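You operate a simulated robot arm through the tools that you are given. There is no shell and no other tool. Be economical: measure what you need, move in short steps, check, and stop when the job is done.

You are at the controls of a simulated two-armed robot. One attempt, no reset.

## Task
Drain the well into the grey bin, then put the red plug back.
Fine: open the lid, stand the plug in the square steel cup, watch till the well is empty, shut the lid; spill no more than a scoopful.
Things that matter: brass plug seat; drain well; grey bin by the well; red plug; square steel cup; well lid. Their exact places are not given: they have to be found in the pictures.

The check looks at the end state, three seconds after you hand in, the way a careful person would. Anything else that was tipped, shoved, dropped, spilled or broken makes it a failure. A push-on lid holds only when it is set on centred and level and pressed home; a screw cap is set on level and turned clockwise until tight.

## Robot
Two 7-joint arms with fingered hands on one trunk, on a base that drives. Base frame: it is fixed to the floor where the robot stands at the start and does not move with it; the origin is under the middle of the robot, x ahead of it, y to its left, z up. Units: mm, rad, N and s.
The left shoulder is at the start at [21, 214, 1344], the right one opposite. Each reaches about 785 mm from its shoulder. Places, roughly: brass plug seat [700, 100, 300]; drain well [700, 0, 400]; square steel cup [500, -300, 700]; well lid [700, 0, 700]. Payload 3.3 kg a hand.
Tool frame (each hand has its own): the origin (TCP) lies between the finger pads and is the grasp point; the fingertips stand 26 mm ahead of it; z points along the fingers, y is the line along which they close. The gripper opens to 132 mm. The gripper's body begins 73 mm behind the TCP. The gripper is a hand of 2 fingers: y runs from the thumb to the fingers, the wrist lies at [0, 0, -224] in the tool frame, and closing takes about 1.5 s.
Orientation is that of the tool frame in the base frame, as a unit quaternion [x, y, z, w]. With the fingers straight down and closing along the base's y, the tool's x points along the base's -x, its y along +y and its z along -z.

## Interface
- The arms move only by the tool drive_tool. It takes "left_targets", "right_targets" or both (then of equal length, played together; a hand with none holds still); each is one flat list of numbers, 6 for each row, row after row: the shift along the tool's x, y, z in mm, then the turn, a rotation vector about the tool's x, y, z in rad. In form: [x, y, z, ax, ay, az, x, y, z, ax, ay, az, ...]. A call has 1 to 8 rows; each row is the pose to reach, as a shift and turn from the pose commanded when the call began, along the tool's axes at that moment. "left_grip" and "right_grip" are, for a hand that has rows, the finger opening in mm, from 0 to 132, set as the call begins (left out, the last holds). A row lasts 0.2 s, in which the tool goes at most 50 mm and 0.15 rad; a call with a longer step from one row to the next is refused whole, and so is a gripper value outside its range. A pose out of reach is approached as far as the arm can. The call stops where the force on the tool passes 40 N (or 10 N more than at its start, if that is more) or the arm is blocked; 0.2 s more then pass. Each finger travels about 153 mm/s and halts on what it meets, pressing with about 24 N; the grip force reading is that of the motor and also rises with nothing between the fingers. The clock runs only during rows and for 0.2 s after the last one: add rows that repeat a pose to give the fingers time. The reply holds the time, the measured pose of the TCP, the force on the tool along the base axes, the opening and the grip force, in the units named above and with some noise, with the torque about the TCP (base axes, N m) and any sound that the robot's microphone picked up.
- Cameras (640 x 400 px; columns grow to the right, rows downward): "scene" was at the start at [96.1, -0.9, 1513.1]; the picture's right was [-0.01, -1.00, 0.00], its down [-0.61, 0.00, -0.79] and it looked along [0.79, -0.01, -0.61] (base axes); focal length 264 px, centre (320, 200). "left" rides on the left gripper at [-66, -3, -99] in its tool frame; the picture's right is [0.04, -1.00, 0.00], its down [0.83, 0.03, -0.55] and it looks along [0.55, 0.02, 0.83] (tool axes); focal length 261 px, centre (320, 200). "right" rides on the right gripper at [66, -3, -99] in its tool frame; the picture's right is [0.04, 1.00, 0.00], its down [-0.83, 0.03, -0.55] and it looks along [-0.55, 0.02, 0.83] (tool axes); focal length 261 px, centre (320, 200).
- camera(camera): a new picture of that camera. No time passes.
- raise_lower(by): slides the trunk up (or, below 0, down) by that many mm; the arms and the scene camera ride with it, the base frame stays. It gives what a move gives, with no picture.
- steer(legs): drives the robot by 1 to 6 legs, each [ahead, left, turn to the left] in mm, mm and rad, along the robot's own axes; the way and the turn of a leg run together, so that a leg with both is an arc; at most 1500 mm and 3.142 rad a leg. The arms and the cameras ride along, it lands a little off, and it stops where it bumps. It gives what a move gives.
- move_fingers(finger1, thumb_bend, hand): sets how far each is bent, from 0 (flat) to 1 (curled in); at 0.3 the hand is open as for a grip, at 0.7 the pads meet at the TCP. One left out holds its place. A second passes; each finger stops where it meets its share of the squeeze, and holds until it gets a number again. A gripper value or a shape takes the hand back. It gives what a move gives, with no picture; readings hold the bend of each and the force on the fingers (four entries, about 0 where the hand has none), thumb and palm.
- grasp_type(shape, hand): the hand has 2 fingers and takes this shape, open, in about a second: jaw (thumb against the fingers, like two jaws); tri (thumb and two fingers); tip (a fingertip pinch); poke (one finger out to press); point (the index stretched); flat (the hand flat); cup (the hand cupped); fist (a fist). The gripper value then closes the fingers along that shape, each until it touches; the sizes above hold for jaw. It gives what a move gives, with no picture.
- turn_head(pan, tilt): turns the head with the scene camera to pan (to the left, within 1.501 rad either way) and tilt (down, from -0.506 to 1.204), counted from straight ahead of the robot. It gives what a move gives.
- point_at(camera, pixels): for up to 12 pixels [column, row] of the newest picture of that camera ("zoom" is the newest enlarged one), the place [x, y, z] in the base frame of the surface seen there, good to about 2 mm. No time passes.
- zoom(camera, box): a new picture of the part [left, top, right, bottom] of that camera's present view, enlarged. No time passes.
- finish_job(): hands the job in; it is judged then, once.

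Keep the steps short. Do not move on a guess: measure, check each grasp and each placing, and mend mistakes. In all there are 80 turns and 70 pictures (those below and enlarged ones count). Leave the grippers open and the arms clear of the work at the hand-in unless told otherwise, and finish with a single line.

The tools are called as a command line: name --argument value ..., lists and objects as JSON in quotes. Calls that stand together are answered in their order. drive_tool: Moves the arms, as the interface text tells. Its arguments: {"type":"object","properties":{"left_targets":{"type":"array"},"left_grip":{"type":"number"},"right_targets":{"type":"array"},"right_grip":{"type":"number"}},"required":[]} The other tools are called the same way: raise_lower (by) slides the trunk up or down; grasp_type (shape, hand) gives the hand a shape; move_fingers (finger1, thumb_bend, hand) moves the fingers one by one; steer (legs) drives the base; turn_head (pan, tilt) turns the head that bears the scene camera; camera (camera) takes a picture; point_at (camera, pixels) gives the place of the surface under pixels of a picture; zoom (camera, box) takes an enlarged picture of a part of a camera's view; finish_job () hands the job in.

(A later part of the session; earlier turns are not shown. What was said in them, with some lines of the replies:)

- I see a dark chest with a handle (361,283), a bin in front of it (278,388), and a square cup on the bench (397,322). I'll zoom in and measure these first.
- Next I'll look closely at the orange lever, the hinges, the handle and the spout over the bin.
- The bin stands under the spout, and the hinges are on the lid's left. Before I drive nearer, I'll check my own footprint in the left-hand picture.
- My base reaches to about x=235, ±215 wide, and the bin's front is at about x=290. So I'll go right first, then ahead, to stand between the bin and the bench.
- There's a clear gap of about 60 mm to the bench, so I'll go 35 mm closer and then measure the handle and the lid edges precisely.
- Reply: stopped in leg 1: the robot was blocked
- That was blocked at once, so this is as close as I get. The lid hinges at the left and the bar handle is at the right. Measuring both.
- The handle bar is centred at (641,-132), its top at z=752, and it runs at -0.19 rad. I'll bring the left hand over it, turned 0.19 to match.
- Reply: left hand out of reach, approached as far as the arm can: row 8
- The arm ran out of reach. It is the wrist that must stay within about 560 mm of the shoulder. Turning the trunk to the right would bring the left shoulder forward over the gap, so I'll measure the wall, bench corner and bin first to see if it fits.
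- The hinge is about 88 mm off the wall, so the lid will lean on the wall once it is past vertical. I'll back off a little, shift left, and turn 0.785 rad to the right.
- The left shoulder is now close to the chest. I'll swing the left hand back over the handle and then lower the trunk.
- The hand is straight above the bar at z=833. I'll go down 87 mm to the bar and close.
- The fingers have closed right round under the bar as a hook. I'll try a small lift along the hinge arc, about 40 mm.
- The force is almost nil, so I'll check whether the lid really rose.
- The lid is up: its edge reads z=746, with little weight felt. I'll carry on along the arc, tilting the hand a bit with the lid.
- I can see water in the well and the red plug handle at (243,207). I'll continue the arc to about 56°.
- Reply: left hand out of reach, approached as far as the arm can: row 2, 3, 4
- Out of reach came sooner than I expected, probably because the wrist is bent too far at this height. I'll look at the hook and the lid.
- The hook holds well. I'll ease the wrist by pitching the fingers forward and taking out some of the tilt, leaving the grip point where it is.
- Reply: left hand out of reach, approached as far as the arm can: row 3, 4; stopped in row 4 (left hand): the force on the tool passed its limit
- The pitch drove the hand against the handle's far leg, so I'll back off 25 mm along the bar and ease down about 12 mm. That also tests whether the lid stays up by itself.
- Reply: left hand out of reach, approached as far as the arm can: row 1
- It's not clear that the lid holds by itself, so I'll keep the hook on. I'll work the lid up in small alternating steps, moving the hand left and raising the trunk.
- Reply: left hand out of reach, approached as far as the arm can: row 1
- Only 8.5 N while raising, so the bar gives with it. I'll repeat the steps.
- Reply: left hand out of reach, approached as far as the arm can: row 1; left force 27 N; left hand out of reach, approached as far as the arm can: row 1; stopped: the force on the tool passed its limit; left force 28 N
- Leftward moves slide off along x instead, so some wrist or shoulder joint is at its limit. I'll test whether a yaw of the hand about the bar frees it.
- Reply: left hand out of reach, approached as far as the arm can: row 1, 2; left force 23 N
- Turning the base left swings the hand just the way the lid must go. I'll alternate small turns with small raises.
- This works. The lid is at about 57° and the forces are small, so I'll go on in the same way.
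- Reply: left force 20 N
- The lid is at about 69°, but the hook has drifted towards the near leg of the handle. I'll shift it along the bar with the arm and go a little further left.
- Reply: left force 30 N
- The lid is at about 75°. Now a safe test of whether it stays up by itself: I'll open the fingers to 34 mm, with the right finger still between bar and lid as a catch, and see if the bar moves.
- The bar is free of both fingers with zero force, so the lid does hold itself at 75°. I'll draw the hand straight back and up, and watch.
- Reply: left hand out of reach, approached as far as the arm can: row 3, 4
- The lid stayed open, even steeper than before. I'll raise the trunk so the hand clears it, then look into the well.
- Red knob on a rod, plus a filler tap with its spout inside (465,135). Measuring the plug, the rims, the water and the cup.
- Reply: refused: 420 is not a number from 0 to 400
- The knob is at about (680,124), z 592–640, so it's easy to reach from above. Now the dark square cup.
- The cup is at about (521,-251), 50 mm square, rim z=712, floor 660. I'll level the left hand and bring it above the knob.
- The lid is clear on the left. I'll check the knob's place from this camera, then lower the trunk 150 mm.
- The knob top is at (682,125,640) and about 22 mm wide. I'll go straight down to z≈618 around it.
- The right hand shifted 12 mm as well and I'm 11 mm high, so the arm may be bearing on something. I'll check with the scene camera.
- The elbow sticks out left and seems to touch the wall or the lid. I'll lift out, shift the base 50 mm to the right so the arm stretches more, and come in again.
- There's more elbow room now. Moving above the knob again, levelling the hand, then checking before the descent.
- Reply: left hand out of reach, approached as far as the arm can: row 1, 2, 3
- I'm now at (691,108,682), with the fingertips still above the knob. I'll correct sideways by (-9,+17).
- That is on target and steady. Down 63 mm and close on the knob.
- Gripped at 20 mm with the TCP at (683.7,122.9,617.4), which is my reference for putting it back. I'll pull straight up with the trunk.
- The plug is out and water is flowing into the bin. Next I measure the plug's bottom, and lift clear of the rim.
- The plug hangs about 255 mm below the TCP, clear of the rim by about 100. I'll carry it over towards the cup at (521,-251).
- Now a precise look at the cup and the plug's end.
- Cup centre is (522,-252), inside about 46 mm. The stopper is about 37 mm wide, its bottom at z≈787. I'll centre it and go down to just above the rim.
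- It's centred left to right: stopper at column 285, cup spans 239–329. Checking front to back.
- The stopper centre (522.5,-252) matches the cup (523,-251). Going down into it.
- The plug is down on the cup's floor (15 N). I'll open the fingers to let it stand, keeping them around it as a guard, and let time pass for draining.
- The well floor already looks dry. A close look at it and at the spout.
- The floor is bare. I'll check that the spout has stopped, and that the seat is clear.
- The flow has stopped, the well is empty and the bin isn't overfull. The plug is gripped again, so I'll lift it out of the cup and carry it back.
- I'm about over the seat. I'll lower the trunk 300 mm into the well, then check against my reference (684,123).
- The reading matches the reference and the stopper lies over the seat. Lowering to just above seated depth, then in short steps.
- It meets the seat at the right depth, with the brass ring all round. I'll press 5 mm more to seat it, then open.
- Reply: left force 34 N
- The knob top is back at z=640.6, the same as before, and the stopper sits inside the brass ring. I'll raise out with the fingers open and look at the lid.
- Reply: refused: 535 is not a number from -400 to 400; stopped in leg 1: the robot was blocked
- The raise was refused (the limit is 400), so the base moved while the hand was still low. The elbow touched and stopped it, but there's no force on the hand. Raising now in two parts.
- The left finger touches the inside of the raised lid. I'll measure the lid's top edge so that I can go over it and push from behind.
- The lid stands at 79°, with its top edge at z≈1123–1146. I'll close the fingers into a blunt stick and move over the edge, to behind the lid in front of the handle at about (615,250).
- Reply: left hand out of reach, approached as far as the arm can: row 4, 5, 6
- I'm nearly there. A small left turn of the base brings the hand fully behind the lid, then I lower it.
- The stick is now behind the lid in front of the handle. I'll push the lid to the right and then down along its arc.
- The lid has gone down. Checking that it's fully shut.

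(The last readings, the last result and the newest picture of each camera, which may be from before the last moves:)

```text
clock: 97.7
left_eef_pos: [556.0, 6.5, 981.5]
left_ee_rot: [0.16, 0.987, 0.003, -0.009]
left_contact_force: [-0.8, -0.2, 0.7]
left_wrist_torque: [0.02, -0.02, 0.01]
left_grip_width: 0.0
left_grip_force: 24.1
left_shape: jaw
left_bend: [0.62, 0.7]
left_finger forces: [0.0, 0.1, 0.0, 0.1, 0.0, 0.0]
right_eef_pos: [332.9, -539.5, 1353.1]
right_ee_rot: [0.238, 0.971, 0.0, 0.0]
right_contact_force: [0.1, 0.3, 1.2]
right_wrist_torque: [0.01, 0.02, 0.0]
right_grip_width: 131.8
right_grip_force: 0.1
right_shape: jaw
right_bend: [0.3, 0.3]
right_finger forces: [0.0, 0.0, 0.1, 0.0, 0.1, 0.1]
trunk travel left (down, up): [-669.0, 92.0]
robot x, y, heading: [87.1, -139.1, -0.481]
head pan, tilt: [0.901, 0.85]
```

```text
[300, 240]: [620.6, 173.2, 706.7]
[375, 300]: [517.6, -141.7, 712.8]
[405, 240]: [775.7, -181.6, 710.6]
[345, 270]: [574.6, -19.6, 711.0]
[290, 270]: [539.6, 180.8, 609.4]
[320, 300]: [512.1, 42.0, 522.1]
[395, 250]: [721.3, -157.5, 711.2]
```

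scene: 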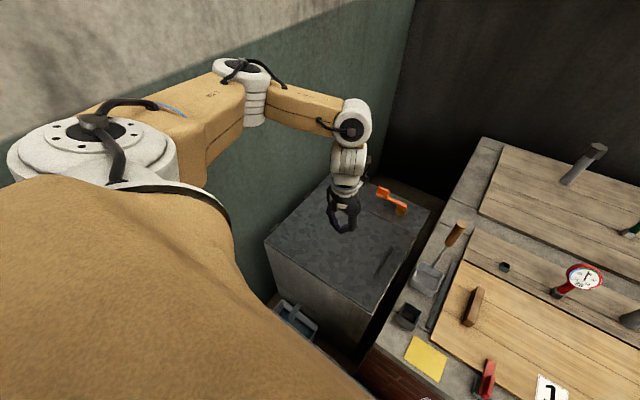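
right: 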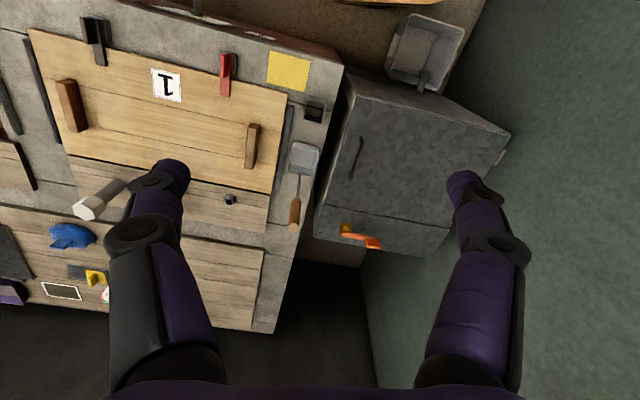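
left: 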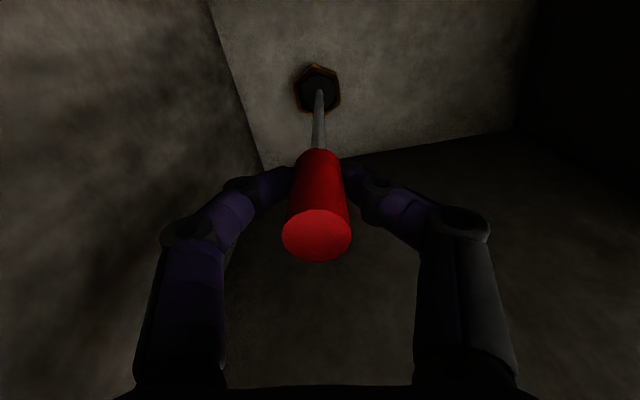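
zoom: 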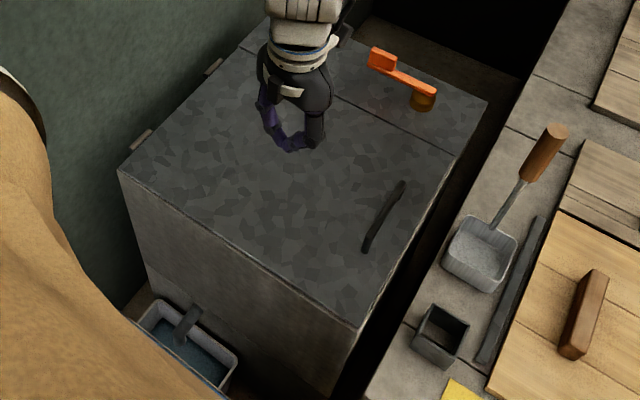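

The lid's right side reads z≈711–712, against about 706 at the start, so I'll press it home with the closed fingers at (545,-115), clear of the handle.

drive_tool --left_targets '[-9, -40, 0, 0, 0, 0, -18, -80, 0, 0, 0, 0, -28, -119, 0, 0, 0, 0, -28, -119, 0, 0, 0, 0]'

raise_lower --by -232

raise_lower --by -10

raise_lower --by -8

```text
clock: 98.7
left_eef_pos: [549.6, -113.5, 982.6]
left_ee_rot: [0.159, 0.987, 0.002, -0.009]
left_contact_force: [0.3, 0.3, 0.2]
left_wrist_torque: [-0.03, -0.01, -0.01]
left_grip_width: 0.0
left_grip_force: 23.6
left_shape: jaw
left_bend: [0.62, 0.7]
left_finger forces: [0.0, 0.0, 0.0, 0.0, 0.0, 0.1]
right_eef_pos: [333.4, -537.4, 1354.3]
right_ee_rot: [0.237, 0.971, 0.0, 0.001]
right_contact_force: [-0.2, 0.2, 0.4]
right_wrist_torque: [-0.06, -0.01, -0.01]
right_grip_width: 131.8
right_grip_force: 0.0
right_shape: jaw
right_bend: [0.3, 0.3]
right_finger forces: [0.0, 0.0, 0.1, 0.0, 0.0, 0.0]
trunk travel left (down, up): [-669.0, 92.0]
robot x, y, heading: [84.2, -136.5, -0.481]
head pan, tilt: [0.901, 0.85]
```

```text
clock: 101.1
left_eef_pos: [548.6, -112.2, 749.8]
left_ee_rot: [0.16, 0.987, 0.004, -0.008]
left_contact_force: [0.0, 0.5, 0.8]
left_wrist_torque: [0.06, -0.02, -0.01]
left_grip_width: 0.0
left_grip_force: 24.1
left_shape: jaw
left_bend: [0.62, 0.7]
left_finger forces: [0.1, 0.0, 0.0, 0.1, 0.0, 0.1]
right_eef_pos: [331.3, -537.7, 1122.1]
right_ee_rot: [0.239, 0.971, 0.0, 0.001]
right_contact_force: [-1.2, -0.3, -0.7]
right_wrist_torque: [0.0, 0.04, 0.01]
right_grip_width: 131.8
right_grip_force: 0.0
right_shape: jaw
right_bend: [0.3, 0.3]
right_finger forces: [0.0, 0.0, 0.0, 0.1, 0.0, 0.0]
trunk travel left (down, up): [-437.0, 324.0]
robot x, y, heading: [87.5, -141.5, -0.485]
head pan, tilt: [0.901, 0.85]
```

```text
clock: 101.7
left_eef_pos: [548.5, -112.4, 740.3]
left_ee_rot: [0.16, 0.987, 0.003, -0.009]
left_contact_force: [0.3, -0.2, -0.9]
left_wrist_torque: [0.03, 0.01, -0.01]
left_grip_width: 0.0
left_grip_force: 24.4
left_shape: jaw
left_bend: [0.62, 0.7]
left_finger forces: [0.0, 0.1, 0.1, 0.1, 0.0, 0.0]
right_eef_pos: [331.5, -539.3, 1112.1]
right_ee_rot: [0.238, 0.971, -0.001, 0.0]
right_contact_force: [0.1, -0.5, -0.6]
right_wrist_torque: [-0.02, 0.0, -0.03]
right_grip_width: 132.2
right_grip_force: 0.1
right_shape: jaw
right_bend: [0.3, 0.3]
right_finger forces: [0.1, 0.0, 0.0, 0.1, 0.0, 0.0]
trunk travel left (down, up): [-427.0, 334.0]
robot x, y, heading: [84.5, -137.3, -0.481]
head pan, tilt: [0.901, 0.85]
```

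```text
clock: 102.3
left_eef_pos: [547.5, -112.3, 733.9]
left_ee_rot: [0.16, 0.987, 0.002, -0.008]
left_contact_force: [-0.9, 4.9, 32.3]
left_wrist_torque: [0.16, -0.09, 0.01]
left_grip_width: 0.2
left_grip_force: 23.8
left_shape: jaw
left_bend: [0.66, 0.7]
left_finger forces: [0.0, 0.0, 0.0, 0.0, 0.0, 0.0]
right_eef_pos: [331.7, -538.7, 1104.8]
right_ee_rot: [0.237, 0.972, 0.0, 0.002]
right_contact_force: [-1.1, -0.3, 0.0]
right_wrist_torque: [0.02, 0.03, 0.0]
right_grip_width: 131.8
right_grip_force: 0.1
right_shape: jaw
right_bend: [0.3, 0.3]
right_finger forces: [0.1, 0.0, 0.1, 0.0, 0.0, 0.0]
trunk travel left (down, up): [-419.0, 342.0]
robot x, y, heading: [86.1, -136.7, -0.478]
head pan, tilt: [0.901, 0.85]
```

A firm stop at 32 N with the fingertip at z≈707, so the lid is shut. I'll lift clear, open the hand, back off, and take a last look.

raise_lower --by 330

drive_tool --left_targets '[20, 0, 0, 0, 0, 0, 40, 0, 0, 0, 0, 0, 40, 0, 0, 0, 0, 0, 40, 0, 0, 0, 0, 0, 40, 0, 0, 0, 0, 0]' --left_grip 132

turn_head --pan 0.75 --tilt 0.95

camera --camera "scene"

```text
clock: 105.5
left_eef_pos: [548.8, -111.9, 1061.5]
left_ee_rot: [0.159, 0.987, 0.002, -0.01]
left_contact_force: [-0.1, 0.3, 0.1]
left_wrist_torque: [-0.01, 0.0, 0.02]
left_grip_width: 0.1
left_grip_force: 23.9
left_shape: jaw
left_bend: [0.65, 0.7]
left_finger forces: [0.0, 0.0, 0.1, 0.1, 0.0, 0.1]
right_eef_pos: [333.3, -538.3, 1433.9]
right_ee_rot: [0.238, 0.971, 0.0, 0.0]
right_contact_force: [0.0, 0.3, 0.0]
right_wrist_torque: [0.02, -0.01, -0.01]
right_grip_width: 132.0
right_grip_force: 0.1
right_shape: jaw
right_bend: [0.3, 0.3]
right_finger forces: [0.0, 0.0, 0.0, 0.0, 0.0, 0.1]
trunk travel left (down, up): [-749.0, 12.0]
robot x, y, heading: [84.6, -135.7, -0.484]
head pan, tilt: [0.901, 0.85]
```

```text
clock: 106.7
left_eef_pos: [510.1, -100.0, 1061.3]
left_ee_rot: [0.16, 0.987, 0.003, -0.009]
left_contact_force: [-1.5, 0.6, -0.3]
left_wrist_torque: [0.02, -0.01, 0.01]
left_grip_width: 131.9
left_grip_force: 0.1
left_shape: jaw
left_bend: [0.3, 0.3]
left_finger forces: [0.0, 0.0, 0.0, 0.1, 0.1, 0.1]
right_eef_pos: [331.8, -537.7, 1433.7]
right_ee_rot: [0.238, 0.971, 0.0, 0.0]
right_contact_force: [0.1, 0.6, 0.2]
right_wrist_torque: [0.03, 0.04, 0.04]
right_grip_width: 131.9
right_grip_force: 0.0
right_shape: jaw
right_bend: [0.3, 0.3]
right_finger forces: [0.0, 0.0, 0.1, 0.0, 0.0, 0.1]
trunk travel left (down, up): [-749.0, 12.0]
robot x, y, heading: [82.8, -136.3, -0.475]
head pan, tilt: [0.901, 0.85]
```

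```text
clock: 107.4
left_eef_pos: [508.8, -100.3, 1060.4]
left_ee_rot: [0.16, 0.987, 0.003, -0.009]
left_contact_force: [0.1, 0.4, -0.2]
left_wrist_torque: [-0.01, 0.0, 0.01]
left_grip_width: 131.6
left_grip_force: 0.1
left_shape: jaw
left_bend: [0.3, 0.3]
left_finger forces: [0.0, 0.0, 0.0, 0.1, 0.0, 0.1]
right_eef_pos: [331.4, -538.6, 1433.9]
right_ee_rot: [0.237, 0.972, 0.0, 0.0]
right_contact_force: [-0.2, -0.9, -0.1]
right_wrist_torque: [-0.01, 0.01, -0.01]
right_grip_width: 132.0
right_grip_force: 0.0
right_shape: jaw
right_bend: [0.3, 0.3]
right_finger forces: [0.1, 0.0, 0.0, 0.0, 0.0, 0.1]
trunk travel left (down, up): [-749.0, 12.0]
robot x, y, heading: [86.7, -135.2, -0.482]
head pan, tilt: [0.75, 0.949]
```

```text
4 pictures are left
```

scene: 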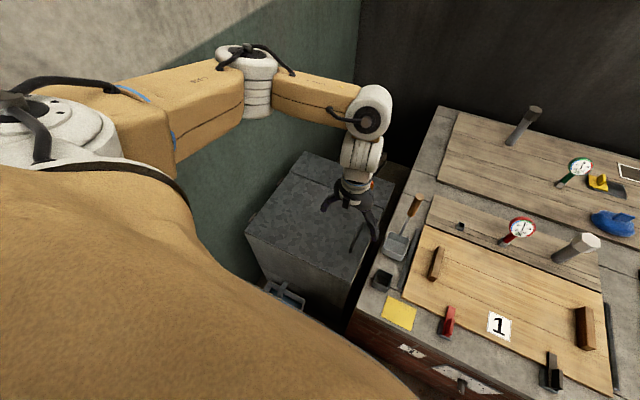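

The lid looks flush. One last measure of the lid's height, and a zoom on the bin and floor for spills.

point_at --camera "scene" --pixels '[[340, 270], [300, 250], [335, 250], [370, 255], [300, 190]]'

zoom --camera "scene" --box '[235, 220, 415, 330]'

```text
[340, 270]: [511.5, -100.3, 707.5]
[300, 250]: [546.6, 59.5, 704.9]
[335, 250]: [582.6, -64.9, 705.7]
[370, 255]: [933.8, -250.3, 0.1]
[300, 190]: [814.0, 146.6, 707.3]
```

```text
3.56 times, centred on (325, 275) of scene
```

zoom: 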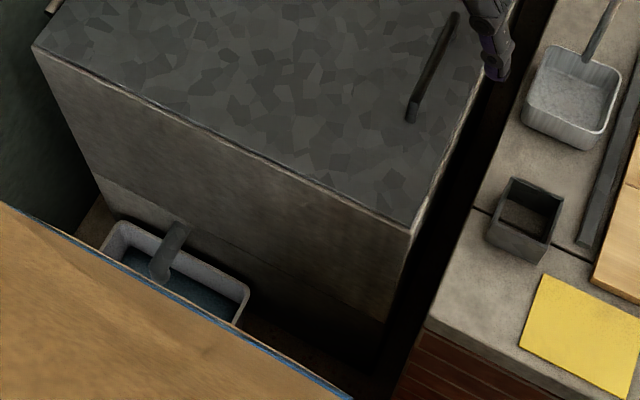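

The lid reads 705–707 throughout, so it is flush. The bin holds the water, the cup is in place, and the hands are open and clear. Handing in.

finish_job

```text
The job is handed in.
```

The well is drained into the grey bin, the red plug is back in its brass seat, the lid is shut, and I saw no spill.
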